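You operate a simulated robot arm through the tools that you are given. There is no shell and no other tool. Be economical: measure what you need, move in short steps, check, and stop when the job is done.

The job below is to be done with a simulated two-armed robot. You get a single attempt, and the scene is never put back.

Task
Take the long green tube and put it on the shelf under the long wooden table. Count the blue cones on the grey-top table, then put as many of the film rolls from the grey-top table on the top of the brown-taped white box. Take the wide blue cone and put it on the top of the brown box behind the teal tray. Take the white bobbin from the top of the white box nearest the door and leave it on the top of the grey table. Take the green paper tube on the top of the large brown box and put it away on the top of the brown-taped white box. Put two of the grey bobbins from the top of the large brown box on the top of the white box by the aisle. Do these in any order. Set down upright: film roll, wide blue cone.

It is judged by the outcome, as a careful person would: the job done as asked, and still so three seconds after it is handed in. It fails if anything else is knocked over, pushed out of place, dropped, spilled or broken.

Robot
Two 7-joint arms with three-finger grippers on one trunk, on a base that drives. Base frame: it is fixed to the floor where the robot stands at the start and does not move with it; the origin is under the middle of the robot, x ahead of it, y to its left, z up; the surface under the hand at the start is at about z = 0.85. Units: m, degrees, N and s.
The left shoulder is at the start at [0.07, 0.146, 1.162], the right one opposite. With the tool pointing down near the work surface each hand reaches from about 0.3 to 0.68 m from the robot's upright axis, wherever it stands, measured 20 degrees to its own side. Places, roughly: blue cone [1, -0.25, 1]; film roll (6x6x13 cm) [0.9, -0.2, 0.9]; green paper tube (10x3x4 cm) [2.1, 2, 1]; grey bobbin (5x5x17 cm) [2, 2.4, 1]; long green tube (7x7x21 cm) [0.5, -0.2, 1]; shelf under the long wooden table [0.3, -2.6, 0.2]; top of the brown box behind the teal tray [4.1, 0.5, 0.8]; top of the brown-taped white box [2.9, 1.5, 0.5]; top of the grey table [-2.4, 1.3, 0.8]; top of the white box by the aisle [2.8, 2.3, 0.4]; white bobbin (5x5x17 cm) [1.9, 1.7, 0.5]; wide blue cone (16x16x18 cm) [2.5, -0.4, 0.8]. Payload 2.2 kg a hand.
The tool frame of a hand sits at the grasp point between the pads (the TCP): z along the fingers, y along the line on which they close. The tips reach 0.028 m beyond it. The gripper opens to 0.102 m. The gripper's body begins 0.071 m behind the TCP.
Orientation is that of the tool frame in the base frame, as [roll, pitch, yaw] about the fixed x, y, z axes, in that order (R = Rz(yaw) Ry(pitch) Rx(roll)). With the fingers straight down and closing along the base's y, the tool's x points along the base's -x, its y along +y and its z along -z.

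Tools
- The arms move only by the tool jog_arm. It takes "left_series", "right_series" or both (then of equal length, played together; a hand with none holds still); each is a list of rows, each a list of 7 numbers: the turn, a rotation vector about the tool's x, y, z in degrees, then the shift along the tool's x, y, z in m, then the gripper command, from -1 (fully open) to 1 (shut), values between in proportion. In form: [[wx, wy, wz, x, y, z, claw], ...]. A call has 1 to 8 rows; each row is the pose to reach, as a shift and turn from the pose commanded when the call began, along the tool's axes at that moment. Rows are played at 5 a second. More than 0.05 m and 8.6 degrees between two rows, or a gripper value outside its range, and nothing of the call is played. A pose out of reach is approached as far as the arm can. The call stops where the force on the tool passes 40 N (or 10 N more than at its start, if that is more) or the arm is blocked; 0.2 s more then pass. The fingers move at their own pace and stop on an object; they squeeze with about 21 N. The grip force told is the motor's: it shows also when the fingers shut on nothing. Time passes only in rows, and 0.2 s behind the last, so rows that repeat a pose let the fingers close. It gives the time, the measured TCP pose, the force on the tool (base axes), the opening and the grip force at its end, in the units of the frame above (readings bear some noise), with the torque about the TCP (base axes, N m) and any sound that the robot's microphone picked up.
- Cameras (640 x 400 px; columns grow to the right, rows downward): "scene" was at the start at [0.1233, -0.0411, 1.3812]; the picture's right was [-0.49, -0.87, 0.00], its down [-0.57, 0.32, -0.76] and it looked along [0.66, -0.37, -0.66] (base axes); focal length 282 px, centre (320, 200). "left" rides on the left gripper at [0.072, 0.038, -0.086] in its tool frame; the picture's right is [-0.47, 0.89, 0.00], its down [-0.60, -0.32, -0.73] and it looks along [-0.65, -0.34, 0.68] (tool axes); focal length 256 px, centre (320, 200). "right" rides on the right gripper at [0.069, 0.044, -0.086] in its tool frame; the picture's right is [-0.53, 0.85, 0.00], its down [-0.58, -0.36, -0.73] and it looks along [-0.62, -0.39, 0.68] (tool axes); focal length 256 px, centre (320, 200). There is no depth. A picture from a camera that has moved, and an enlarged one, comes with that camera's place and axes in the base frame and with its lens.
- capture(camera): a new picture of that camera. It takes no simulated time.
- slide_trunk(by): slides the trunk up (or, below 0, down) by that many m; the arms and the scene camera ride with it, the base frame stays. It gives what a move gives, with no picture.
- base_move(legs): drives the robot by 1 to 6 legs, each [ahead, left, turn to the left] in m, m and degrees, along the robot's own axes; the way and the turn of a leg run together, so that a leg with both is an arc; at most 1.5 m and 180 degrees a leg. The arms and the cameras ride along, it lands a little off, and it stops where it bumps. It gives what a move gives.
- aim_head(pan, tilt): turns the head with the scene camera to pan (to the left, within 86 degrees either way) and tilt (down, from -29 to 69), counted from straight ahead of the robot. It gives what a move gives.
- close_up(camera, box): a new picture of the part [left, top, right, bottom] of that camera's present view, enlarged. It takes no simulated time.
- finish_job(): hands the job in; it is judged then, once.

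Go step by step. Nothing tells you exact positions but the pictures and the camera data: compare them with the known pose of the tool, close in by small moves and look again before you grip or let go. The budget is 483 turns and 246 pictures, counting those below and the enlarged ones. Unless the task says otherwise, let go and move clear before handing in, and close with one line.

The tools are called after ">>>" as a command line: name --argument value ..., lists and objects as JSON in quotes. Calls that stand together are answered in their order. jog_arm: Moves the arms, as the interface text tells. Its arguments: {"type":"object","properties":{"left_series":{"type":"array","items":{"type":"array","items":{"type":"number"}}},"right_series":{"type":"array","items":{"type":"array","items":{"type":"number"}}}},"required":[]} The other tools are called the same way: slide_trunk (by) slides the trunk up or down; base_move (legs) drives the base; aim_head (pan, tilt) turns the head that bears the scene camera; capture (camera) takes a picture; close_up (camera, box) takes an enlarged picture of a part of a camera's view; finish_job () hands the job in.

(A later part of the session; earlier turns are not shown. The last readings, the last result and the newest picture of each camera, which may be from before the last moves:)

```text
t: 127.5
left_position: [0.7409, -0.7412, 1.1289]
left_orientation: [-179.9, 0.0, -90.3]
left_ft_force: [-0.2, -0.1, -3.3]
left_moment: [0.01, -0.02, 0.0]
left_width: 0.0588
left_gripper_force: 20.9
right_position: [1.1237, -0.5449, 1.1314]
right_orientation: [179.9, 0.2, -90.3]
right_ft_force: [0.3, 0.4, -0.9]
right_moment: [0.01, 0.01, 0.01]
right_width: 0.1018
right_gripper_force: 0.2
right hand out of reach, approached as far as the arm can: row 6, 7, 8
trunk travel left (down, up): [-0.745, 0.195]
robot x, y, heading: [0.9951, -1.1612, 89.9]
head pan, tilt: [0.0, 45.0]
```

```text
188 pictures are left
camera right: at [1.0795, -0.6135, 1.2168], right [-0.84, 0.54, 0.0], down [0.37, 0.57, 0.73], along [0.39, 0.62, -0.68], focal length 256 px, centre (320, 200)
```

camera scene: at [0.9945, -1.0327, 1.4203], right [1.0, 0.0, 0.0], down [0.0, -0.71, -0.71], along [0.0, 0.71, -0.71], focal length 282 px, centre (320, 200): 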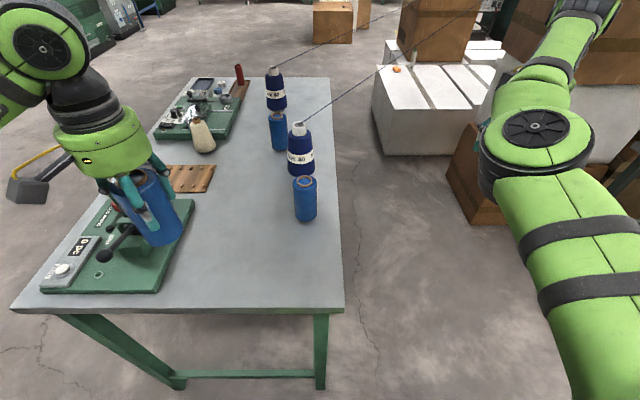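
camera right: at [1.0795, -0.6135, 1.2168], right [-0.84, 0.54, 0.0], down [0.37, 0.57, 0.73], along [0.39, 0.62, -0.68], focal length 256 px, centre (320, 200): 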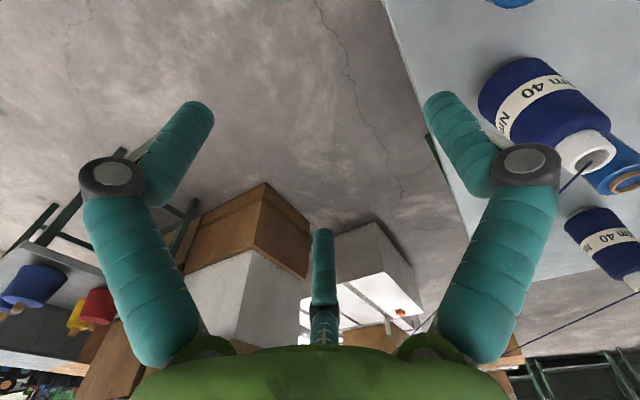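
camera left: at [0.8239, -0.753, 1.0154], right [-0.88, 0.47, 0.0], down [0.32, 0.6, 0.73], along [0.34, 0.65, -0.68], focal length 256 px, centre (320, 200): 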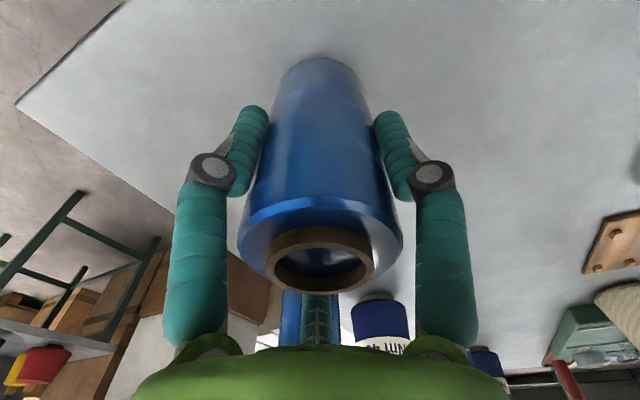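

>>> base_move --legs '[[0, 0.168, 0]]'

>>> capture --camera "right"

>>> capture --camera "scene"

```text
t: 128.9
left_position: [0.5756, -0.7394, 1.129]
left_orientation: [180.0, 0.0, -90.4]
left_ft_force: [-0.2, -0.2, -2.4]
left_moment: [-0.01, 0.01, 0.0]
left_width: 0.0587
left_gripper_force: 21.2
right_position: [0.9588, -0.5431, 1.1306]
right_orientation: [179.8, 0.1, -90.4]
right_ft_force: [1.1, 0.0, 0.3]
right_moment: [0.01, 0.02, 0.01]
right_width: 0.1021
right_gripper_force: 0.0
trunk travel left (down, up): [-0.745, 0.195]
robot x, y, heading: [0.8263, -1.1632, 89.8]
head pan, tilt: [0.0, 45.0]
```

```text
187 pictures are left
camera right: at [0.9152, -0.613, 1.2166], right [-0.84, 0.54, 0.0], down [0.37, 0.57, 0.73], along [0.39, 0.62, -0.68], focal length 256 px, centre (320, 200)
```

right: 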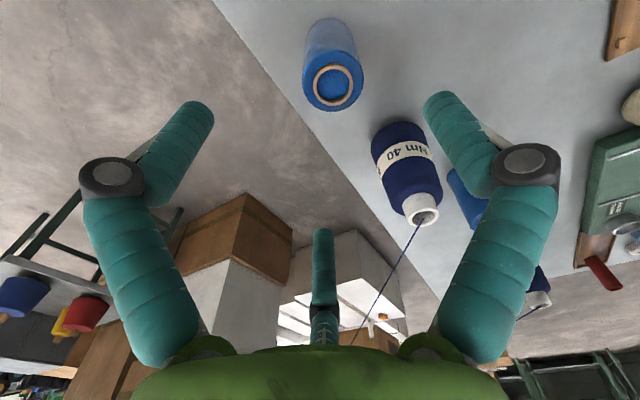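

```text
186 pictures are left
camera scene: at [0.8306, -1.0319, 1.4203], right [1.0, -0.01, 0.0], down [-0.01, -0.71, -0.71], along [0.0, 0.71, -0.71], focal length 282 px, centre (320, 200)
```

scene: 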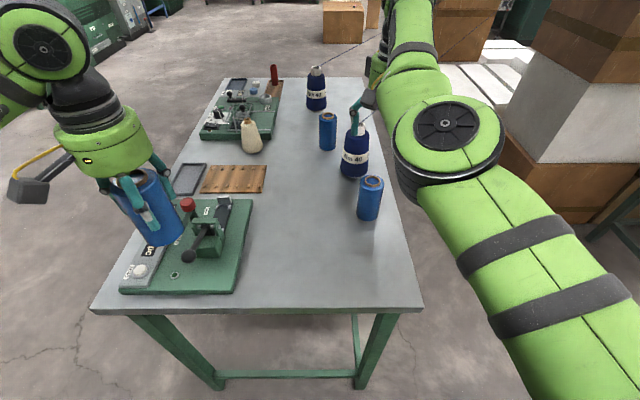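

>>> base_move --legs '[[0.02, 0, 0]]'

>>> jog_arm --right_series '[[0, 0, 0, 0, 0.002, 0.04, -1], [0, 0, 0, 0, 0.002, 0.08, -1], [0, 0, 0, 0, 0.002, 0.1, -1]]'

>>> capture --camera "right"

```text
t: 129.7
left_position: [0.5718, -0.7227, 1.1309]
left_orientation: [-179.9, 0.2, -90.4]
left_ft_force: [0.6, -1.7, -2.6]
left_moment: [0.05, -0.02, 0.03]
left_width: 0.0589
left_gripper_force: 21.0
right_position: [0.9556, -0.528, 1.1335]
right_orientation: [-180.0, 0.5, -90.4]
right_ft_force: [-0.2, -0.1, 0.6]
right_moment: [0.07, -0.01, 0.0]
right_width: 0.1021
right_gripper_force: 0.2
trunk travel left (down, up): [-0.745, 0.195]
robot x, y, heading: [0.8282, -1.1459, 90.0]
head pan, tilt: [0.0, 45.0]
```

```text
t: 130.5
left_position: [0.5733, -0.7182, 1.1287]
left_orientation: [180.0, 0.0, -90.3]
left_ft_force: [0.0, 0.3, -2.6]
left_moment: [-0.08, -0.05, 0.0]
left_width: 0.059
left_gripper_force: 20.4
right_position: [0.9522, -0.5234, 1.0297]
right_orientation: [179.8, 0.2, -90.1]
right_ft_force: [0.9, 0.3, -0.1]
right_moment: [0.0, 0.01, 0.02]
right_width: 0.1019
right_gripper_force: 0.0
trunk travel left (down, up): [-0.745, 0.195]
robot x, y, heading: [0.829, -1.1418, 89.6]
head pan, tilt: [0.0, 45.0]
```

```text
185 pictures are left
camera right: at [0.9101, -0.5929, 1.1154], right [-0.84, 0.54, 0.0], down [0.37, 0.57, 0.73], along [0.39, 0.62, -0.68], focal length 256 px, centre (320, 200)
```

right: 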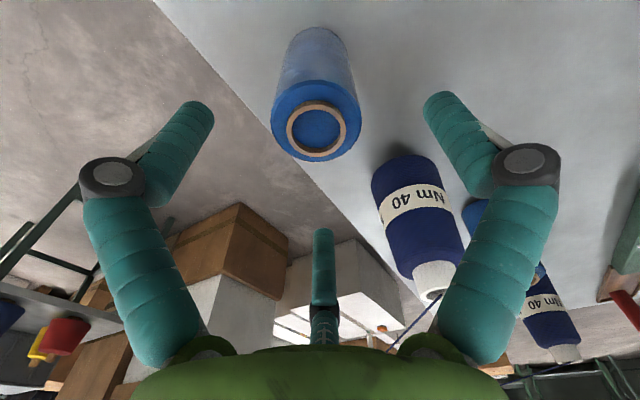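

>>> jog_arm --right_series '[[0, 0, 0, 0, -0.004, 0.035, -1], [0, 0, 0, 0, -0.004, 0.07, -1], [0, 0, 0, 0, -0.004, 0.1, -1], [0, 0, 0, 0, -0.004, 0.1, 0], [0, 0, 0, 0, -0.004, 0.1, 0.4], [0, 0, 0, 0, -0.004, 0.1, 0.5], [0, 0, 0, 0, -0.004, 0.1, 0.5]]'

>>> jog_arm --right_series '[[0, 0, 0, 0, 0, -0.04, 0.6], [0, 0, 0, 0, 0, -0.08, 0.6], [0, 0, 0, 0, 0, -0.12, 0.6], [0, 0, 0, 0, 0, -0.16, 0.6], [0, 0, 0, 0, 0, -0.2, 0.6]]'

>>> capture --camera "scene"

```text
t: 132.1
left_position: [0.5723, -0.7189, 1.1283]
left_orientation: [-179.8, 0.1, -90.4]
left_ft_force: [1.0, -1.1, -1.7]
left_moment: [0.05, 0.0, -0.02]
left_width: 0.0588
left_gripper_force: 21.1
right_position: [0.9563, -0.5225, 0.9311]
right_orientation: [180.0, 0.3, -90.4]
right_ft_force: [0.5, 2.1, 4.4]
right_moment: [0.19, -0.08, 0.03]
right_width: 0.0591
right_gripper_force: 20.9
trunk travel left (down, up): [-0.745, 0.195]
robot x, y, heading: [0.8284, -1.1432, 89.7]
head pan, tilt: [0.0, 45.0]
```

```text
t: 133.3
left_position: [0.572, -0.7202, 1.1284]
left_orientation: [-179.9, 0.0, -90.5]
left_ft_force: [0.0, -1.3, -2.9]
left_moment: [0.03, 0.01, -0.02]
left_width: 0.0589
left_gripper_force: 20.6
right_position: [0.9569, -0.5236, 1.1319]
right_orientation: [180.0, 0.3, -90.3]
right_ft_force: [0.0, -0.5, -1.8]
right_moment: [0.05, -0.02, 0.01]
right_width: 0.0587
right_gripper_force: 21.1
trunk travel left (down, up): [-0.745, 0.195]
robot x, y, heading: [0.8278, -1.145, 90.0]
head pan, tilt: [0.0, 45.0]
```

```text
184 pictures are left
camera scene: at [0.8277, -1.0129, 1.4203], right [1.0, 0.0, 0.0], down [0.0, -0.71, -0.71], along [0.0, 0.71, -0.71], focal length 282 px, centre (320, 200)
```

scene: 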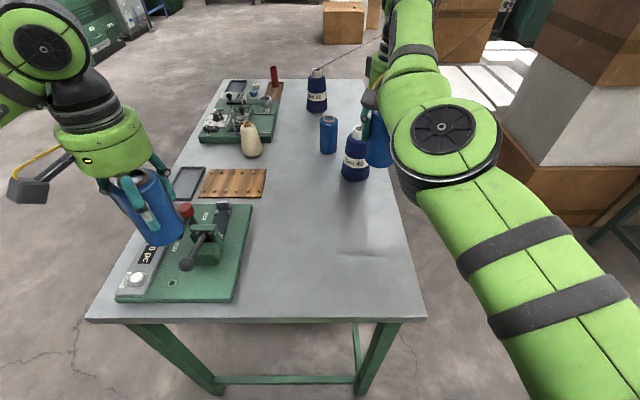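

Both rolls are held. I drive out along the corridor towards +x and look for the brown-taped white box.

>>> base_move --legs '[[-0.17, 0, 0], [0, 0, -90], [1.3, 0, 0]]'

>>> aim_head --pan 60 --tilt 25

>>> capture --camera "scene"

>>> aim_head --pan 0 --tilt 20

>>> capture --camera "scene"

```text
t: 144.8
left_position: [2.5681, -1.1038, 1.1285]
left_orientation: [-180.0, 0.0, 178.2]
left_ft_force: [-0.8, -0.1, -2.1]
left_moment: [-0.04, 0.0, -0.01]
left_width: 0.0589
left_gripper_force: 20.8
right_position: [2.7519, -1.4936, 1.1306]
right_orientation: [179.9, 0.2, 178.3]
right_ft_force: [-0.8, -0.9, -2.7]
right_moment: [0.0, -0.03, -0.02]
right_width: 0.0589
right_gripper_force: 21.2
trunk travel left (down, up): [-0.745, 0.195]
robot x, y, heading: [2.1364, -1.3502, -1.9]
head pan, tilt: [0.0, 45.0]
```

```text
t: 146.1
left_position: [2.5671, -1.1033, 1.1294]
left_orientation: [-179.9, 0.0, 178.2]
left_ft_force: [-0.5, -0.7, -2.9]
left_moment: [0.0, 0.04, -0.01]
left_width: 0.0588
left_gripper_force: 21.1
right_position: [2.7517, -1.4936, 1.1308]
right_orientation: [179.8, 0.2, 178.2]
right_ft_force: [0.4, -0.4, -2.0]
right_moment: [0.01, 0.0, 0.0]
right_width: 0.0591
right_gripper_force: 20.7
trunk travel left (down, up): [-0.745, 0.195]
robot x, y, heading: [2.1343, -1.3473, -1.5]
head pan, tilt: [60.0, 25.0]
```

```text
183 pictures are left
camera scene: at [2.2346, -1.2712, 1.4508], right [0.85, -0.53, 0.0], down [-0.22, -0.36, -0.91], along [0.48, 0.77, -0.42], focal length 282 px, centre (320, 200)
```

scene: 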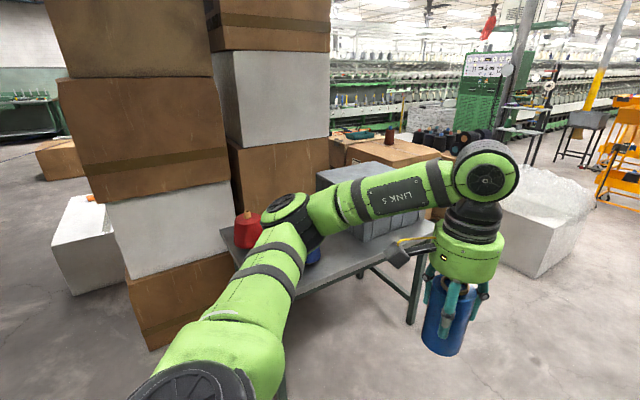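

```text
t: 147.4
left_position: [2.567, -1.1043, 1.1278]
left_orientation: [-179.9, 0.0, 178.2]
left_ft_force: [-0.5, 0.3, -2.3]
left_moment: [-0.01, 0.01, 0.0]
left_width: 0.059
left_gripper_force: 21.0
right_position: [2.7527, -1.4916, 1.1298]
right_orientation: [179.8, 0.2, 178.3]
right_ft_force: [0.4, 0.0, -2.8]
right_moment: [0.01, 0.03, -0.05]
right_width: 0.0588
right_gripper_force: 21.1
trunk travel left (down, up): [-0.745, 0.195]
robot x, y, heading: [2.137, -1.3474, -1.5]
head pan, tilt: [0.0, 20.0]
```

```text
182 pictures are left
camera scene: at [2.2791, -1.3522, 1.4589], right [-0.03, -1.0, 0.0], down [-0.34, 0.01, -0.94], along [0.94, -0.03, -0.34], focal length 282 px, centre (320, 200)
```

scene: 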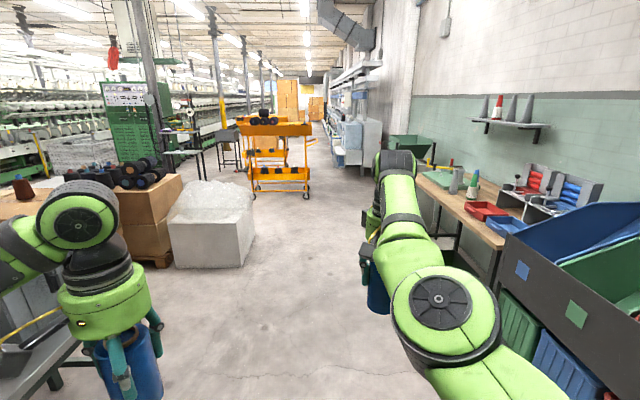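

>>> base_move --legs '[[1.45, 0.1, 1.5]]'

>>> aim_head --pan 86 --tilt 18

>>> capture --camera "scene"

>>> aim_head --pan 45 --tilt 25

>>> capture --camera "scene"

```text
t: 154.6
left_position: [4.0012, -1.0111, 1.1288]
left_orientation: [-179.9, 0.0, 179.9]
left_ft_force: [0.0, 0.3, -2.0]
left_moment: [0.03, 0.02, -0.02]
left_width: 0.0588
left_gripper_force: 20.9
right_position: [4.1991, -1.3943, 1.1306]
right_orientation: [180.0, 0.1, 179.9]
right_ft_force: [0.2, 0.4, -2.6]
right_moment: [0.03, -0.01, -0.05]
right_width: 0.0587
right_gripper_force: 20.8
trunk travel left (down, up): [-0.745, 0.195]
robot x, y, heading: [3.5784, -1.2702, 0.1]
head pan, tilt: [0.0, 20.0]
```

```text
t: 156.2
left_position: [4.0017, -1.0124, 1.1284]
left_orientation: [-179.9, 0.0, 179.9]
left_ft_force: [0.2, -0.1, -3.0]
left_moment: [-0.03, -0.01, -0.01]
left_width: 0.0587
left_gripper_force: 21.2
right_position: [4.1991, -1.3948, 1.1298]
right_orientation: [179.9, 0.2, 180.0]
right_ft_force: [-1.0, -0.4, -1.9]
right_moment: [0.0, -0.01, -0.01]
right_width: 0.059
right_gripper_force: 20.7
trunk travel left (down, up): [-0.745, 0.195]
robot x, y, heading: [3.5752, -1.2696, 0.2]
head pan, tilt: [85.9, 18.0]
```

```text
181 pictures are left
camera scene: at [3.6348, -1.1751, 1.4622], right [1.0, -0.07, 0.0], down [-0.02, -0.31, -0.95], along [0.07, 0.95, -0.31], focal length 282 px, centre (320, 200)
```

scene: 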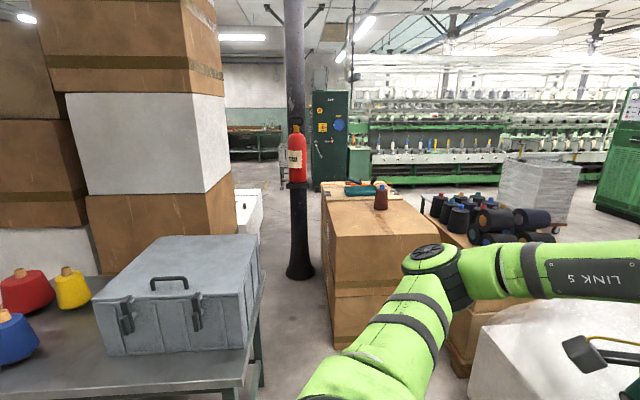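

```text
t: 157.3
left_position: [4.0013, -1.0115, 1.1282]
left_orientation: [-179.9, 0.0, 179.8]
left_ft_force: [-0.9, 0.1, -1.7]
left_moment: [0.02, 0.0, 0.01]
left_width: 0.0589
left_gripper_force: 21.5
right_position: [4.1981, -1.3939, 1.1309]
right_orientation: [179.9, 0.1, -179.9]
right_ft_force: [0.0, -0.3, -1.9]
right_moment: [0.02, -0.01, -0.01]
right_width: 0.0587
right_gripper_force: 20.4
trunk travel left (down, up): [-0.745, 0.195]
robot x, y, heading: [3.5833, -1.2688, 0.1]
head pan, tilt: [45.0, 25.0]
```

```text
180 pictures are left
camera scene: at [3.6933, -1.2029, 1.4509], right [0.71, -0.71, 0.0], down [-0.3, -0.3, -0.91], along [0.64, 0.64, -0.42], focal length 282 px, centre (320, 200)
```

scene: 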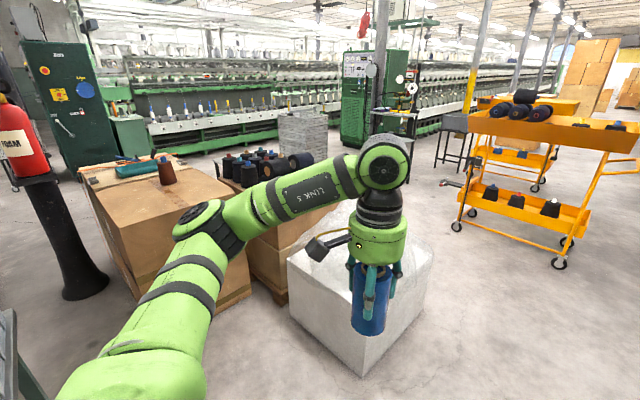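

The taped white box seems to lie behind the stacks, and the gap by the small table is too narrow. I take the eastern way round past the white block.

>>> base_move --legs '[[1.5, -0.1, 0], [0, 0, 90], [0, -0.6, 0]]'

>>> aim_head --pan 15 --tilt 22

>>> capture --camera "scene"

```text
refused: leg 1 is longer than a leg can be; nothing moved
```

```text
t: 158.2
left_position: [4.001, -1.0116, 1.1286]
left_orientation: [-179.9, 0.0, 179.9]
left_ft_force: [0.1, -0.2, -2.5]
left_moment: [-0.02, 0.0, 0.01]
left_width: 0.0587
left_gripper_force: 20.8
right_position: [4.1983, -1.3939, 1.1301]
right_orientation: [179.9, 0.1, 180.0]
right_ft_force: [0.8, -0.5, -3.0]
right_moment: [0.04, -0.02, 0.0]
right_width: 0.059
right_gripper_force: 21.0
trunk travel left (down, up): [-0.745, 0.195]
robot x, y, heading: [3.5778, -1.271, 0.3]
head pan, tilt: [15.0, 22.0]
```

```text
179 pictures are left
camera scene: at [3.7179, -1.2439, 1.4557], right [0.26, -0.97, 0.0], down [-0.36, -0.1, -0.93], along [0.89, 0.24, -0.38], focal length 282 px, centre (320, 200)
```

scene: 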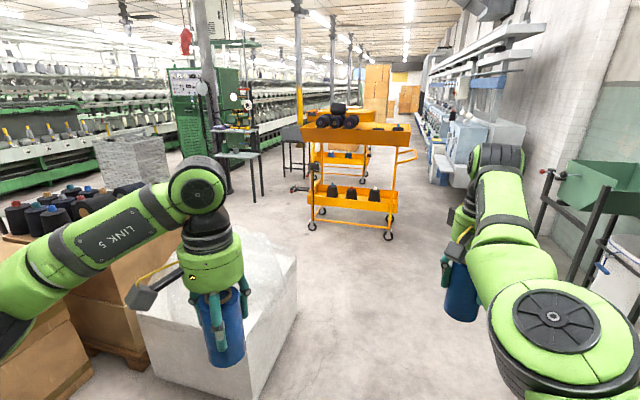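

>>> base_move --legs '[[1.45, -0.05, 0], [0, 0, 90], [0, -0.65, 0]]'

>>> capture --camera "scene"

```text
t: 172.3
left_position: [5.3701, -0.8769, 1.1281]
left_orientation: [-179.9, 0.0, -88.9]
left_ft_force: [0.6, -0.1, -2.2]
left_moment: [-0.01, -0.02, 0.0]
left_width: 0.059
left_gripper_force: 20.7
right_position: [5.7498, -0.6702, 1.1302]
right_orientation: [-180.0, 0.2, -88.7]
right_ft_force: [-1.1, -0.7, -2.1]
right_moment: [0.01, -0.03, 0.04]
right_width: 0.0591
right_gripper_force: 21.2
trunk travel left (down, up): [-0.745, 0.195]
robot x, y, heading: [5.6368, -1.2923, 91.2]
head pan, tilt: [15.0, 22.0]
```

```text
178 pictures are left
camera scene: at [5.6094, -1.1549, 1.4556], right [0.96, 0.28, 0.0], down [0.11, -0.36, -0.93], along [-0.26, 0.89, -0.38], focal length 282 px, centre (320, 200)
```

scene: 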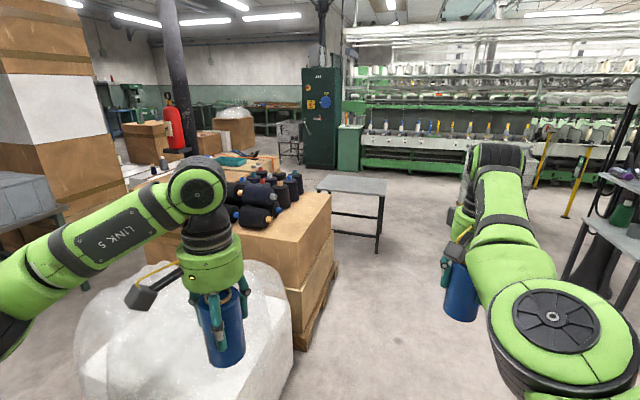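

>>> base_move --legs '[[0, -0.28, -1.2], [1.45, 0, 0], [1.45, 0, 0], [0.5, 0, 0], [0, 0, 90], [0.8, 0, 0]]'

>>> aim_head --pan 0 --tilt 22

>>> capture --camera "scene"

```text
t: 198.0
left_position: [4.6482, 1.6989, 1.1277]
left_orientation: [-179.9, 0.0, 5.0]
left_ft_force: [0.1, -0.6, -2.7]
left_moment: [0.03, 0.03, 0.01]
left_width: 0.0588
left_gripper_force: 21.2
right_position: [4.4194, 2.0647, 1.1311]
right_orientation: [179.9, 0.2, 5.1]
right_ft_force: [0.6, -0.8, -1.2]
right_moment: [0.0, 0.04, 0.02]
right_width: 0.0588
right_gripper_force: 21.2
trunk travel left (down, up): [-0.745, 0.195]
robot x, y, heading: [5.0458, 1.9925, -175.0]
head pan, tilt: [15.0, 22.0]
```

```text
t: 198.8
left_position: [4.6464, 1.7005, 1.1281]
left_orientation: [-179.9, 0.0, 5.0]
left_ft_force: [-0.9, 0.4, -3.4]
left_moment: [-0.02, 0.03, 0.0]
left_width: 0.0589
left_gripper_force: 20.7
right_position: [4.4169, 2.065, 1.13]
right_orientation: [180.0, 0.1, 5.2]
right_ft_force: [0.1, 0.0, -2.4]
right_moment: [0.03, -0.04, 0.02]
right_width: 0.059
right_gripper_force: 20.8
trunk travel left (down, up): [-0.745, 0.195]
robot x, y, heading: [5.0475, 1.9932, -174.9]
head pan, tilt: [0.0, 22.0]
```

```text
177 pictures are left
camera scene: at [4.9036, 1.98, 1.4556], right [-0.09, 1.0, 0.0], down [0.37, 0.03, -0.93], along [-0.92, -0.08, -0.38], focal length 282 px, centre (320, 200)
```

scene: 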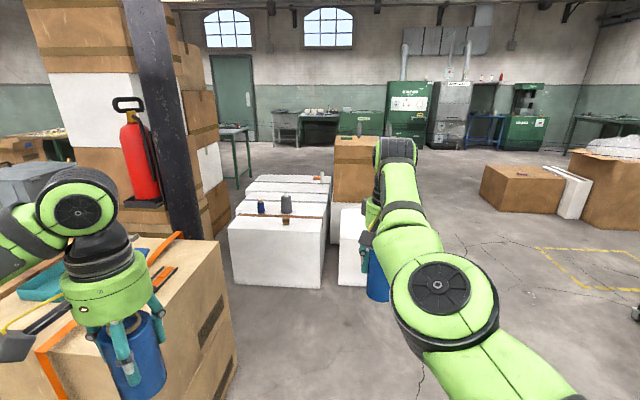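

>>> close_up --camera "scene" --box '[210, 130, 410, 300]'

>>> close_up --camera "scene" --box '[0, 200, 260, 400]'

```text
2.35 times, centred on (310, 215) of scene
camera zoom: at [4.9036, 1.98, 1.4556], right [-0.09, 1.0, 0.0], down [0.37, 0.03, -0.93], along [-0.92, -0.08, -0.38], focal length 662 px, centre (344, 165)
```

zoom: 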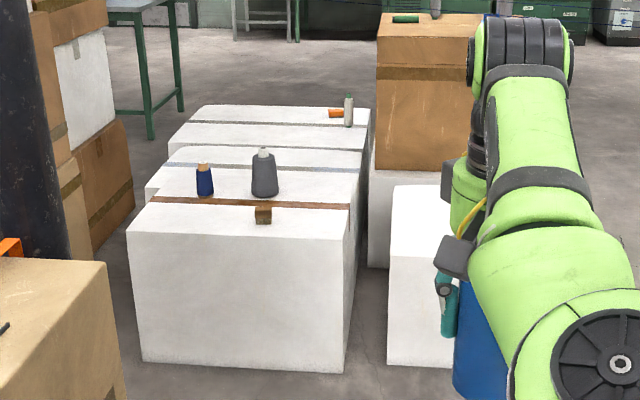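

```text
2.00 times, centred on (130, 300) of scene
camera zoom: at [4.9036, 1.98, 1.4556], right [-0.09, 1.0, 0.0], down [0.37, 0.03, -0.93], along [-0.92, -0.08, -0.38], focal length 563 px, centre (700, 0)
```

zoom: 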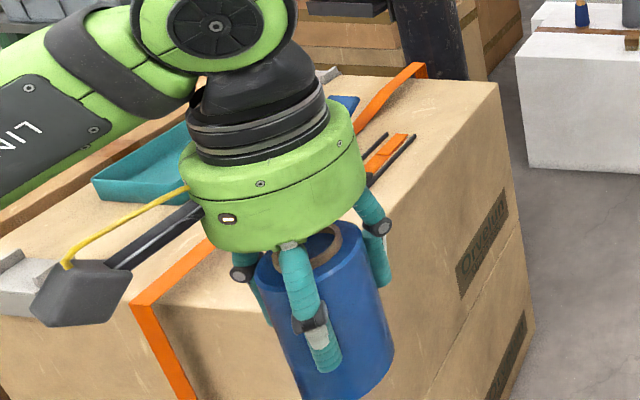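

I can see everything now: the brown-taped white box (top z≈0.5, x 2.6–3.16, y 1.18–1.84) carrying a navy cone, grey cone and a small brown block near its middle. I drive up to its east side, keeping clear of the brown box corner and the column.

>>> base_move --legs '[[0, 0, -5.1], [1.3, 0, 0], [0.2, 0.28, 0]]'

>>> aim_head --pan 5 --tilt 55

>>> capture --camera "scene"

>>> capture --camera "left"

```text
t: 207.6
left_position: [3.1566, 1.4428, 1.1295]
left_orientation: [-180.0, 0.0, 0.5]
left_ft_force: [-0.5, 0.4, -1.8]
left_moment: [0.02, 0.01, 0.01]
left_width: 0.0589
left_gripper_force: 21.0
right_position: [2.9549, 1.8228, 1.131]
right_orientation: [180.0, 0.2, 0.6]
right_ft_force: [-0.2, -0.1, -2.5]
right_moment: [-0.02, 0.02, 0.0]
right_width: 0.0587
right_gripper_force: 21.1
trunk travel left (down, up): [-0.745, 0.195]
robot x, y, heading: [3.5773, 1.7069, -179.3]
head pan, tilt: [0.0, 22.0]
```

```text
t: 208.5
left_position: [3.1557, 1.4414, 1.1287]
left_orientation: [-179.9, 0.0, 0.5]
left_ft_force: [-0.9, 0.7, -2.3]
left_moment: [0.0, 0.01, -0.02]
left_width: 0.0588
left_gripper_force: 20.6
right_position: [2.9545, 1.8225, 1.1318]
right_orientation: [179.8, 0.2, 0.7]
right_ft_force: [-0.1, -0.4, -2.2]
right_moment: [0.0, 0.0, -0.01]
right_width: 0.0588
right_gripper_force: 20.5
trunk travel left (down, up): [-0.745, 0.195]
robot x, y, heading: [3.5783, 1.7031, -179.1]
head pan, tilt: [5.0, 55.0]
```

```text
174 pictures are left
camera scene: at [3.4538, 1.6962, 1.4069], right [-0.1, 0.99, 0.0], down [0.81, 0.08, -0.57], along [-0.57, -0.06, -0.82], focal length 282 px, centre (320, 200)
```

scene: 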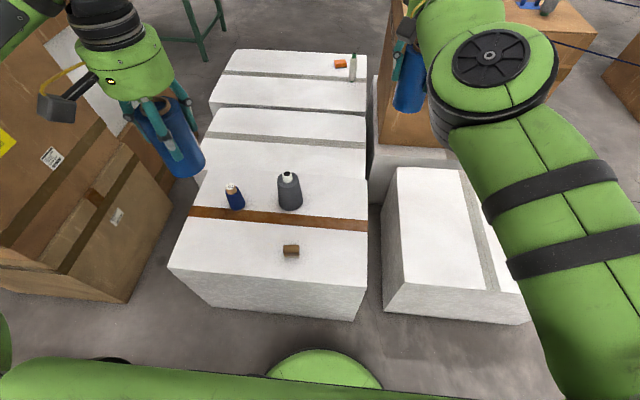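

```text
173 pictures are left
camera left: at [3.2293, 1.4045, 1.2141], right [-0.46, -0.89, 0.0], down [-0.61, 0.31, 0.73], along [-0.65, 0.33, -0.68], focal length 256 px, centre (320, 200)
```

left: 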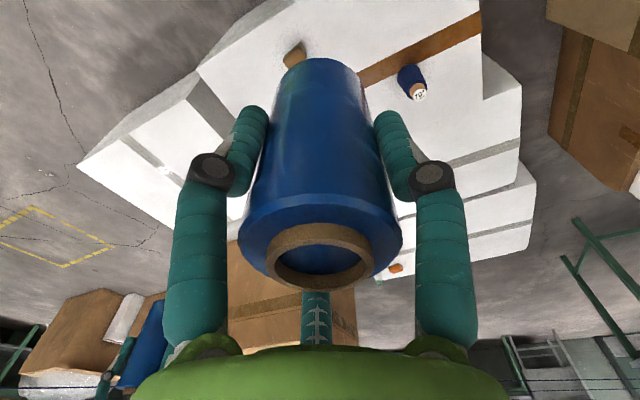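

>>> base_move --legs '[[0.05, 0.03, -0.9]]'

>>> jog_arm --left_series '[[0, 0, 0, -0.03, 0.01, 0, 0.6], [0, 0, 0, -0.067, 0.02, 0, 0.6], [0, 0, 0, -0.067, 0.02, 0, 0.6]]' --right_series '[[0, 0, 0, 0.035, 0.02, 0, 0.6], [0, 0, 0, 0.07, 0.04, 0, 0.6], [0, 0, 0, 0.085, 0.06, 0, 0.6]]'

>>> slide_trunk --by -0.38

>>> capture --camera "scene"

```text
t: 209.5
left_position: [3.1089, 1.421, 1.1313]
left_orientation: [-180.0, 0.1, -0.4]
left_ft_force: [0.6, -0.1, -2.4]
left_moment: [-0.05, 0.07, 0.0]
left_width: 0.0588
left_gripper_force: 21.1
right_position: [2.9128, 1.8056, 1.1333]
right_orientation: [179.7, 0.4, -0.3]
right_ft_force: [0.4, 1.1, -2.0]
right_moment: [-0.03, 0.05, -0.01]
right_width: 0.059
right_gripper_force: 20.9
trunk travel left (down, up): [-0.745, 0.195]
robot x, y, heading: [3.5327, 1.6754, 179.9]
head pan, tilt: [5.0, 55.0]
```

```text
t: 210.3
left_position: [3.0352, 1.399, 1.127]
left_orientation: [-179.9, -0.1, -0.5]
left_ft_force: [0.2, -0.2, -1.7]
left_moment: [0.01, -0.02, -0.01]
left_width: 0.0589
left_gripper_force: 21.1
right_position: [2.9138, 1.8, 1.1322]
right_orientation: [-179.9, 0.0, -0.3]
right_ft_force: [0.0, -0.9, -2.5]
right_moment: [0.0, 0.02, -0.02]
right_width: 0.0588
right_gripper_force: 20.8
right hand out of reach, approached as far as the arm can: row 1, 2, 3
trunk travel left (down, up): [-0.745, 0.195]
robot x, y, heading: [3.5264, 1.675, 179.9]
head pan, tilt: [5.0, 55.0]
```

```text
t: 214.0
left_position: [3.0356, 1.4001, 0.7478]
left_orientation: [180.0, 0.0, -0.4]
left_ft_force: [0.3, -0.1, -2.5]
left_moment: [0.0, -0.02, 0.0]
left_width: 0.0587
left_gripper_force: 20.4
right_position: [2.9135, 1.801, 0.7529]
right_orientation: [179.9, 0.2, -0.3]
right_ft_force: [-0.2, -0.1, -2.0]
right_moment: [0.0, 0.01, -0.01]
right_width: 0.059
right_gripper_force: 21.4
trunk travel left (down, up): [-0.365, 0.575]
robot x, y, heading: [3.5297, 1.676, 179.9]
head pan, tilt: [5.0, 55.0]
```

```text
172 pictures are left
camera scene: at [3.4054, 1.6682, 1.0269], right [-0.08, 1.0, 0.0], down [0.82, 0.07, -0.57], along [-0.57, -0.05, -0.82], focal length 282 px, centre (320, 200)
```

scene: 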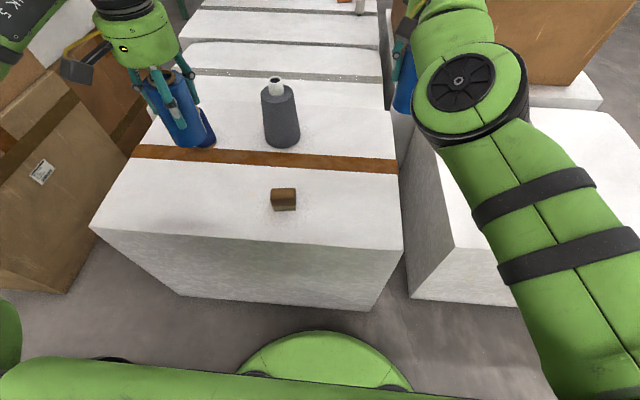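

>>> jog_arm --left_series '[[0, 0, 0, 0, 0, 0.04, 0.6], [0, 0, 0, 0, 0, 0.08, 0.6], [0, 0, 0, 0, 0, 0.12, 0.6], [0, 0, 0, 0, 0, 0.15, 0.6]]'

>>> capture --camera "scene"

```text
t: 215.0
left_position: [3.0338, 1.3997, 0.5992]
left_orientation: [-179.9, 0.1, -0.5]
left_ft_force: [-0.1, 0.7, -1.8]
left_moment: [-0.02, -0.04, -0.01]
left_width: 0.0588
left_gripper_force: 20.4
right_position: [2.915, 1.8017, 0.7518]
right_orientation: [179.9, 0.1, -0.4]
right_ft_force: [-0.8, -0.1, -1.9]
right_moment: [0.0, 0.0, 0.0]
right_width: 0.0589
right_gripper_force: 21.1
trunk travel left (down, up): [-0.365, 0.575]
robot x, y, heading: [3.5281, 1.6707, 179.7]
head pan, tilt: [5.0, 55.0]
```

```text
171 pictures are left
camera scene: at [3.4051, 1.668, 1.0268], right [-0.08, 1.0, 0.0], down [0.82, 0.07, -0.57], along [-0.57, -0.05, -0.82], focal length 282 px, centre (320, 200)
```

scene: 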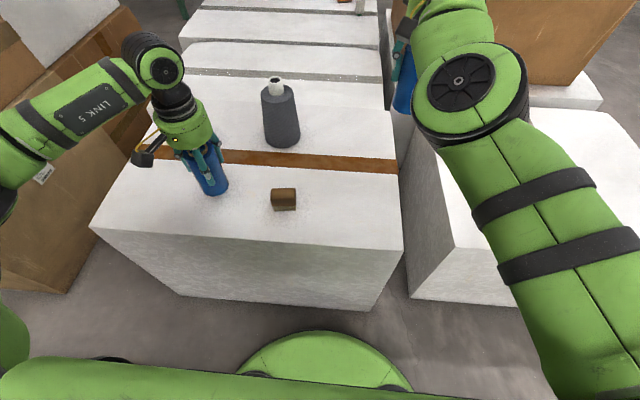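

>>> jog_arm --left_series '[[0, 0, 0, 0, 0, 0.006, 0.6], [0, 0, 0, 0, 0, 0.012, 0.6]]'

>>> jog_arm --left_series '[[0, 0, 0, 0, 0, 0.005, 0.6]]'

>>> jog_arm --left_series '[[0, 0, 0, 0, 0, 0.005, 0.6]]'

```text
t: 215.6
left_position: [3.0344, 1.4006, 0.5862]
left_orientation: [-179.9, 0.0, -0.4]
left_ft_force: [0.3, 1.2, -2.9]
left_moment: [-0.02, -0.02, -0.04]
left_width: 0.059
left_gripper_force: 20.6
right_position: [2.9137, 1.8005, 0.7522]
right_orientation: [179.9, 0.2, -0.3]
right_ft_force: [0.4, 0.7, -2.4]
right_moment: [-0.01, 0.0, 0.01]
right_width: 0.0587
right_gripper_force: 20.6
trunk travel left (down, up): [-0.365, 0.575]
robot x, y, heading: [3.5306, 1.6715, 179.7]
head pan, tilt: [5.0, 55.0]
```

```text
t: 216.0
left_position: [3.0371, 1.3995, 0.5817]
left_orientation: [-179.9, 0.1, -0.4]
left_ft_force: [0.7, 0.5, -1.4]
left_moment: [-0.02, 0.02, 0.0]
left_width: 0.0589
left_gripper_force: 20.4
right_position: [2.9143, 1.8012, 0.7524]
right_orientation: [179.8, 0.1, -0.2]
right_ft_force: [0.2, 0.7, -2.4]
right_moment: [0.01, -0.03, 0.0]
right_width: 0.0587
right_gripper_force: 21.4
trunk travel left (down, up): [-0.365, 0.575]
robot x, y, heading: [3.5322, 1.6735, 179.8]
head pan, tilt: [5.0, 55.0]
```

```text
t: 216.4
left_position: [3.0371, 1.3984, 0.5799]
left_orientation: [-180.0, 0.5, -0.3]
left_ft_force: [-0.4, -2.9, 17.2]
left_moment: [-0.11, 0.06, -0.01]
left_width: 0.0594
left_gripper_force: 21.0
right_position: [2.9155, 1.8024, 0.7549]
right_orientation: [179.9, 0.2, -0.3]
right_ft_force: [0.2, -0.5, -2.3]
right_moment: [0.03, -0.01, 0.02]
right_width: 0.0588
right_gripper_force: 21.5
trunk travel left (down, up): [-0.365, 0.575]
robot x, y, heading: [3.5291, 1.6731, 179.5]
head pan, tilt: [5.0, 55.0]
```

Contact. Release and rise straight up.

>>> jog_arm --left_series '[[0, 0, 0, 0, 0, -0.002, 0.6], [0, 0, 0, 0, 0, -0.002, -0.3], [0, 0, 0, 0, 0, -0.002, -0.8], [0, 0, 0, 0, 0, -0.002, -0.8], [0, 0, 0, 0, 0, -0.04, -0.8], [0, 0, 0, 0, 0, -0.08, -0.8], [0, 0, 0, 0, 0, -0.12, -0.8], [0, 0, 0, 0, 0, -0.16, -0.8]]'

>>> capture --camera "scene"

```text
t: 218.2
left_position: [3.0387, 1.4017, 0.737]
left_orientation: [-180.0, 0.0, -0.4]
left_ft_force: [0.2, 0.9, 0.2]
left_moment: [-0.04, 0.05, -0.01]
left_width: 0.0919
left_gripper_force: 0.1
right_position: [2.9138, 1.8017, 0.7524]
right_orientation: [179.9, 0.2, -0.3]
right_ft_force: [-0.6, 0.3, -2.1]
right_moment: [-0.01, 0.02, 0.0]
right_width: 0.0591
right_gripper_force: 21.0
trunk travel left (down, up): [-0.365, 0.575]
robot x, y, heading: [3.5296, 1.6764, 179.8]
head pan, tilt: [5.0, 55.0]
```

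```text
170 pictures are left
camera scene: at [3.4061, 1.6688, 1.0269], right [-0.08, 1.0, 0.0], down [0.82, 0.07, -0.57], along [-0.57, -0.05, -0.82], focal length 282 px, centre (320, 200)
```

scene: 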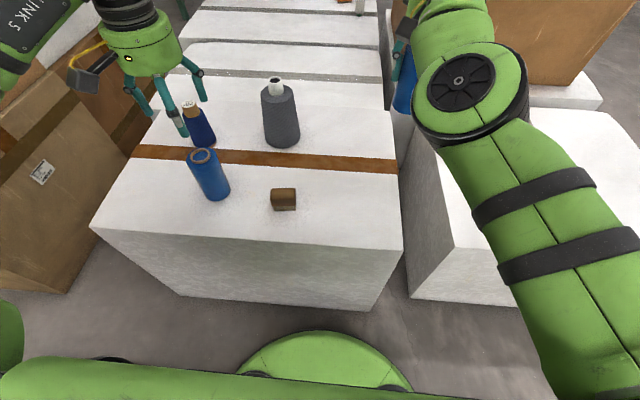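

Left roll stands. A 5° left turn brings the right roll over the box at about (2.906, 1.748).

>>> base_move --legs '[[0, 0, 5]]'

>>> jog_arm --right_series '[[0, 0, 0, 0, 0, 0.04, 0.6], [0, 0, 0, 0, 0, 0.08, 0.6], [0, 0, 0, 0, 0, 0.12, 0.6], [0, 0, 0, 0, 0, 0.15, 0.6]]'

>>> capture --camera "right"

>>> capture --camera "scene"

```text
t: 219.1
left_position: [3.0644, 1.359, 0.7366]
left_orientation: [-179.9, 0.0, 4.7]
left_ft_force: [0.0, -1.0, 0.3]
left_moment: [-0.02, -0.01, -0.01]
left_width: 0.0917
left_gripper_force: 0.1
right_position: [2.9061, 1.7473, 0.7532]
right_orientation: [-180.0, 0.2, 4.6]
right_ft_force: [0.3, 0.1, -2.8]
right_moment: [0.0, 0.03, -0.04]
right_width: 0.0589
right_gripper_force: 21.3
trunk travel left (down, up): [-0.365, 0.575]
robot x, y, heading: [3.5251, 1.6731, -175.1]
head pan, tilt: [5.0, 55.0]
```

```text
t: 220.1
left_position: [3.0632, 1.3592, 0.736]
left_orientation: [-180.0, 0.0, 4.7]
left_ft_force: [-0.4, -0.2, 0.1]
left_moment: [0.01, -0.03, -0.01]
left_width: 0.0917
left_gripper_force: 0.1
right_position: [2.9037, 1.7468, 0.6003]
right_orientation: [179.9, 0.2, 4.7]
right_ft_force: [-0.2, -0.2, -2.9]
right_moment: [0.01, 0.05, 0.02]
right_width: 0.0587
right_gripper_force: 20.7
trunk travel left (down, up): [-0.365, 0.575]
robot x, y, heading: [3.5282, 1.6757, -175.5]
head pan, tilt: [5.0, 55.0]
```

```text
169 pictures are left
camera right: at [2.9774, 1.709, 0.686], right [-0.46, -0.89, 0.0], down [-0.6, 0.32, 0.73], along [-0.65, 0.34, -0.68], focal length 256 px, centre (320, 200)
```

right: 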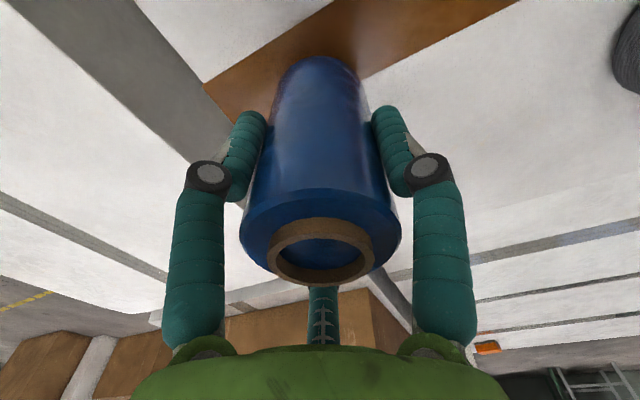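

```text
168 pictures are left
camera scene: at [3.4062, 1.6577, 1.0269], right [-0.17, 0.99, 0.0], down [0.81, 0.14, -0.57], along [-0.56, -0.1, -0.82], focal length 282 px, centre (320, 200)
```

scene: 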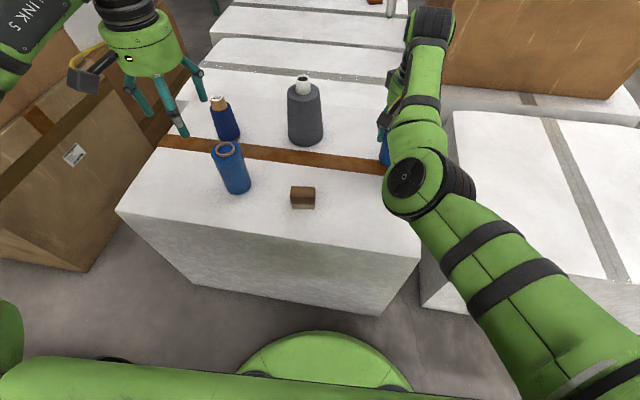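

>>> jog_arm --right_series '[[0, 0, 0, 0, 0, 0.006, 0.6], [0, 0, 0, 0, 0, 0.012, 0.6]]'

>>> jog_arm --right_series '[[0, 0, 0, 0, 0, 0.005, 0.6]]'

>>> jog_arm --right_series '[[0, 0, 0, 0, 0, 0.005, 0.6]]'

```text
t: 220.7
left_position: [3.0639, 1.3591, 0.7369]
left_orientation: [-179.9, 0.0, 4.7]
left_ft_force: [0.1, -0.5, -0.7]
left_moment: [-0.02, 0.02, 0.0]
left_width: 0.0917
left_gripper_force: 0.0
right_position: [2.9055, 1.7488, 0.5897]
right_orientation: [179.8, 0.1, 4.7]
right_ft_force: [-0.1, -0.1, -2.1]
right_moment: [0.01, -0.02, 0.02]
right_width: 0.0589
right_gripper_force: 20.9
trunk travel left (down, up): [-0.365, 0.575]
robot x, y, heading: [3.5277, 1.6764, -175.2]
head pan, tilt: [5.0, 55.0]
```

```text
t: 221.1
left_position: [3.0642, 1.359, 0.7363]
left_orientation: [-179.8, 0.0, 4.6]
left_ft_force: [0.3, 0.7, 0.3]
left_moment: [-0.03, -0.01, 0.0]
left_width: 0.0917
left_gripper_force: 0.1
right_position: [2.9049, 1.7478, 0.5846]
right_orientation: [179.9, 0.2, 4.7]
right_ft_force: [0.2, -0.1, -2.6]
right_moment: [0.0, 0.0, 0.0]
right_width: 0.0589
right_gripper_force: 20.7
trunk travel left (down, up): [-0.365, 0.575]
robot x, y, heading: [3.5249, 1.6751, -174.9]
head pan, tilt: [5.0, 55.0]
```

```text
t: 221.5
left_position: [3.0647, 1.3592, 0.7376]
left_orientation: [-179.9, 0.1, 4.6]
left_ft_force: [0.5, -0.1, -0.1]
left_moment: [0.03, 0.03, 0.03]
left_width: 0.0919
left_gripper_force: 0.0
right_position: [2.9052, 1.7482, 0.5829]
right_orientation: [-180.0, 0.5, 4.7]
right_ft_force: [1.8, -2.4, 8.8]
right_moment: [-0.06, -0.32, -0.03]
right_width: 0.0586
right_gripper_force: 20.5
trunk travel left (down, up): [-0.365, 0.575]
robot x, y, heading: [3.5283, 1.6774, -175.3]
head pan, tilt: [5.0, 55.0]
```

>>> jog_arm --right_series '[[0, 0, 0, 0, 0, 0.001, 0.6], [0, 0, 0, 0, 0, 0.001, -0.3], [0, 0, 0, 0, 0, 0, -0.9], [0, 0, 0, 0, 0, 0, -0.9], [0, 0, 0, 0, 0, -0.04, -0.9], [0, 0, 0, 0, 0, -0.08, -0.9], [0, 0, 0, 0, 0, -0.12, -0.9], [0, 0, 0, 0, 0, -0.16, -0.9]]'

>>> capture --camera "right"

```text
t: 223.3
left_position: [3.065, 1.3595, 0.7386]
left_orientation: [-179.8, 0.1, 4.6]
left_ft_force: [-0.1, -0.1, 0.0]
left_moment: [-0.03, 0.03, 0.01]
left_width: 0.0916
left_gripper_force: 0.1
right_position: [2.905, 1.7506, 0.7421]
right_orientation: [180.0, 0.1, 4.8]
right_ft_force: [0.0, 0.1, 0.1]
right_moment: [-0.02, 0.03, 0.02]
right_width: 0.0968
right_gripper_force: 0.1
trunk travel left (down, up): [-0.365, 0.575]
robot x, y, heading: [3.5292, 1.6753, -175.5]
head pan, tilt: [5.0, 55.0]
```

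```text
167 pictures are left
camera right: at [2.9782, 1.7125, 0.8273], right [-0.46, -0.89, 0.0], down [-0.6, 0.32, 0.73], along [-0.65, 0.34, -0.68], focal length 256 px, centre (320, 200)
```

right: 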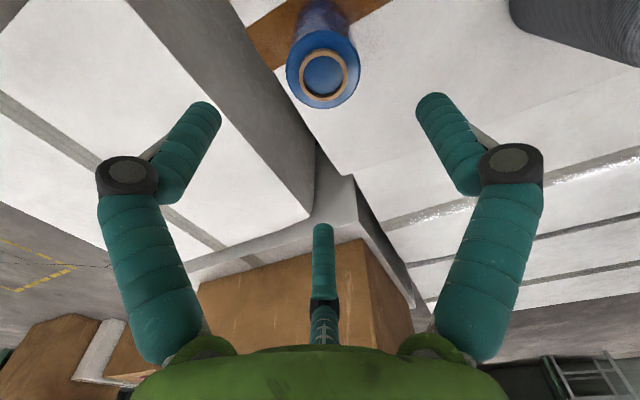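

Both film rolls stand on the taped box. Now I raise up and go around to the north side for the large brown box.

>>> slide_trunk --by 0.4

>>> base_move --legs '[[-0.1, 0, 0], [0, -1.3, -4.8]]'

>>> aim_head --pan 30 --tilt 30

>>> capture --camera "scene"

```text
t: 227.1
left_position: [3.0636, 1.3599, 1.1375]
left_orientation: [-180.0, 0.0, 4.6]
left_ft_force: [-1.0, -0.8, -1.6]
left_moment: [0.02, 0.01, -0.01]
left_width: 0.0919
left_gripper_force: 0.1
right_position: [2.9038, 1.7503, 1.1395]
right_orientation: [179.9, 0.3, 4.6]
right_ft_force: [-0.1, 0.8, -1.0]
right_moment: [0.01, -0.01, 0.01]
right_width: 0.0967
right_gripper_force: 0.1
trunk travel left (down, up): [-0.765, 0.175]
robot x, y, heading: [3.528, 1.674, -174.9]
head pan, tilt: [5.0, 55.0]
```

```text
t: 234.4
left_position: [3.0909, 2.7132, 1.1361]
left_orientation: [-179.8, -0.1, -1.2]
left_ft_force: [1.1, 1.1, 0.4]
left_moment: [0.02, -0.01, 0.01]
left_width: 0.0916
left_gripper_force: 0.0
right_position: [2.971, 3.1185, 1.1409]
right_orientation: [-179.9, 0.2, -1.2]
right_ft_force: [-0.3, 0.1, -0.5]
right_moment: [0.0, 0.02, -0.01]
right_width: 0.0971
right_gripper_force: 0.1
trunk travel left (down, up): [-0.765, 0.175]
robot x, y, heading: [3.5815, 2.9852, 179.3]
head pan, tilt: [5.0, 55.0]
```

```text
t: 235.3
left_position: [3.0907, 2.7132, 1.138]
left_orientation: [-179.9, 0.0, -1.3]
left_ft_force: [0.4, 0.9, -0.1]
left_moment: [0.04, 0.03, -0.02]
left_width: 0.0919
left_gripper_force: 0.0
right_position: [2.9721, 3.1201, 1.1403]
right_orientation: [179.9, 0.1, -1.1]
right_ft_force: [-0.2, -0.9, -0.2]
right_moment: [-0.05, 0.01, -0.03]
right_width: 0.097
right_gripper_force: 0.1
trunk travel left (down, up): [-0.765, 0.175]
robot x, y, heading: [3.5828, 2.9813, 179.0]
head pan, tilt: [30.0, 30.0]
```

```text
166 pictures are left
camera scene: at [3.4546, 2.9385, 1.4629], right [-0.48, 0.87, 0.0], down [0.44, 0.24, -0.87], along [-0.76, -0.42, -0.5], focal length 282 px, centre (320, 200)
```

scene: 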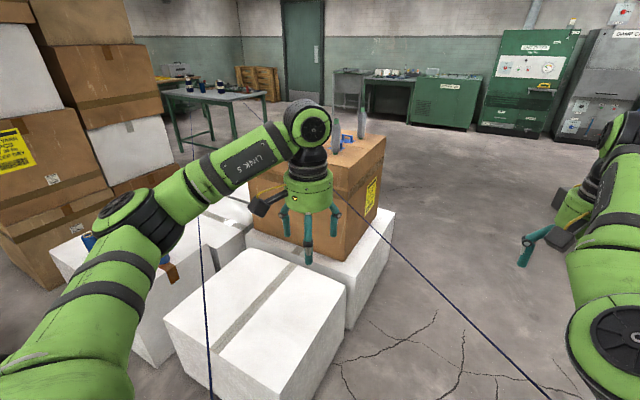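

Two thin threads run from the cones across this area at about z 1.0; I must know where they end. Let me look down and around.

>>> aim_head --pan 20 --tilt 62

>>> capture --camera "scene"

>>> aim_head --pan -60 --tilt 30

>>> capture --camera "scene"

```text
t: 236.2
left_position: [3.0903, 2.7141, 1.1364]
left_orientation: [-180.0, 0.0, -1.2]
left_ft_force: [0.0, 0.2, 0.7]
left_moment: [-0.03, -0.04, 0.01]
left_width: 0.0917
left_gripper_force: 0.1
right_position: [2.9716, 3.1196, 1.1402]
right_orientation: [179.8, 0.2, -1.1]
right_ft_force: [-0.4, -0.2, -0.4]
right_moment: [0.0, -0.01, 0.0]
right_width: 0.0967
right_gripper_force: 0.1
trunk travel left (down, up): [-0.765, 0.175]
robot x, y, heading: [3.5795, 2.9771, 179.1]
head pan, tilt: [20.0, 62.0]
```

```text
165 pictures are left
camera scene: at [3.4728, 2.9612, 1.4186], right [-0.33, 0.95, 0.0], down [0.83, 0.29, -0.47], along [-0.44, -0.15, -0.88], focal length 282 px, centre (320, 200)
```

scene: 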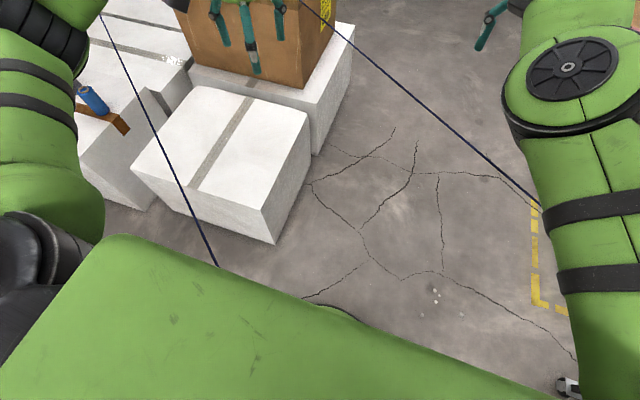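

```text
t: 237.8
left_position: [3.091, 2.7144, 1.137]
left_orientation: [-179.9, 0.0, -1.2]
left_ft_force: [0.1, -0.8, -0.2]
left_moment: [-0.01, 0.01, 0.03]
left_width: 0.0918
left_gripper_force: 0.0
right_position: [2.9722, 3.1202, 1.1412]
right_orientation: [179.9, 0.1, -1.1]
right_ft_force: [0.3, -0.9, -0.5]
right_moment: [0.0, -0.01, 0.03]
right_width: 0.0969
right_gripper_force: 0.1
trunk travel left (down, up): [-0.765, 0.175]
robot x, y, heading: [3.5814, 2.9839, 179.0]
head pan, tilt: [-60.0, 30.0]
```

```text
164 pictures are left
camera scene: at [3.4896, 3.0613, 1.4629], right [0.87, 0.49, 0.0], down [0.24, -0.44, -0.87], along [-0.42, 0.76, -0.5], focal length 282 px, centre (320, 200)
```

scene: 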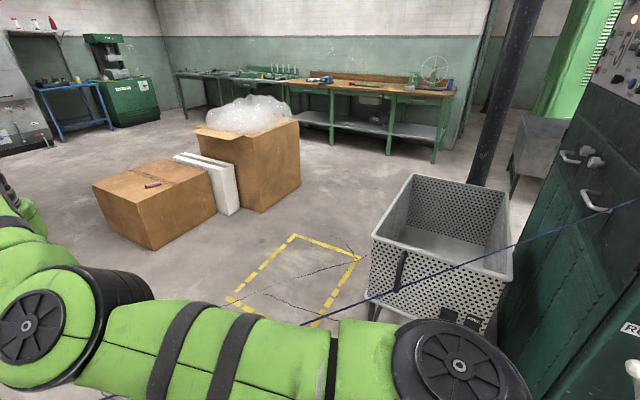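

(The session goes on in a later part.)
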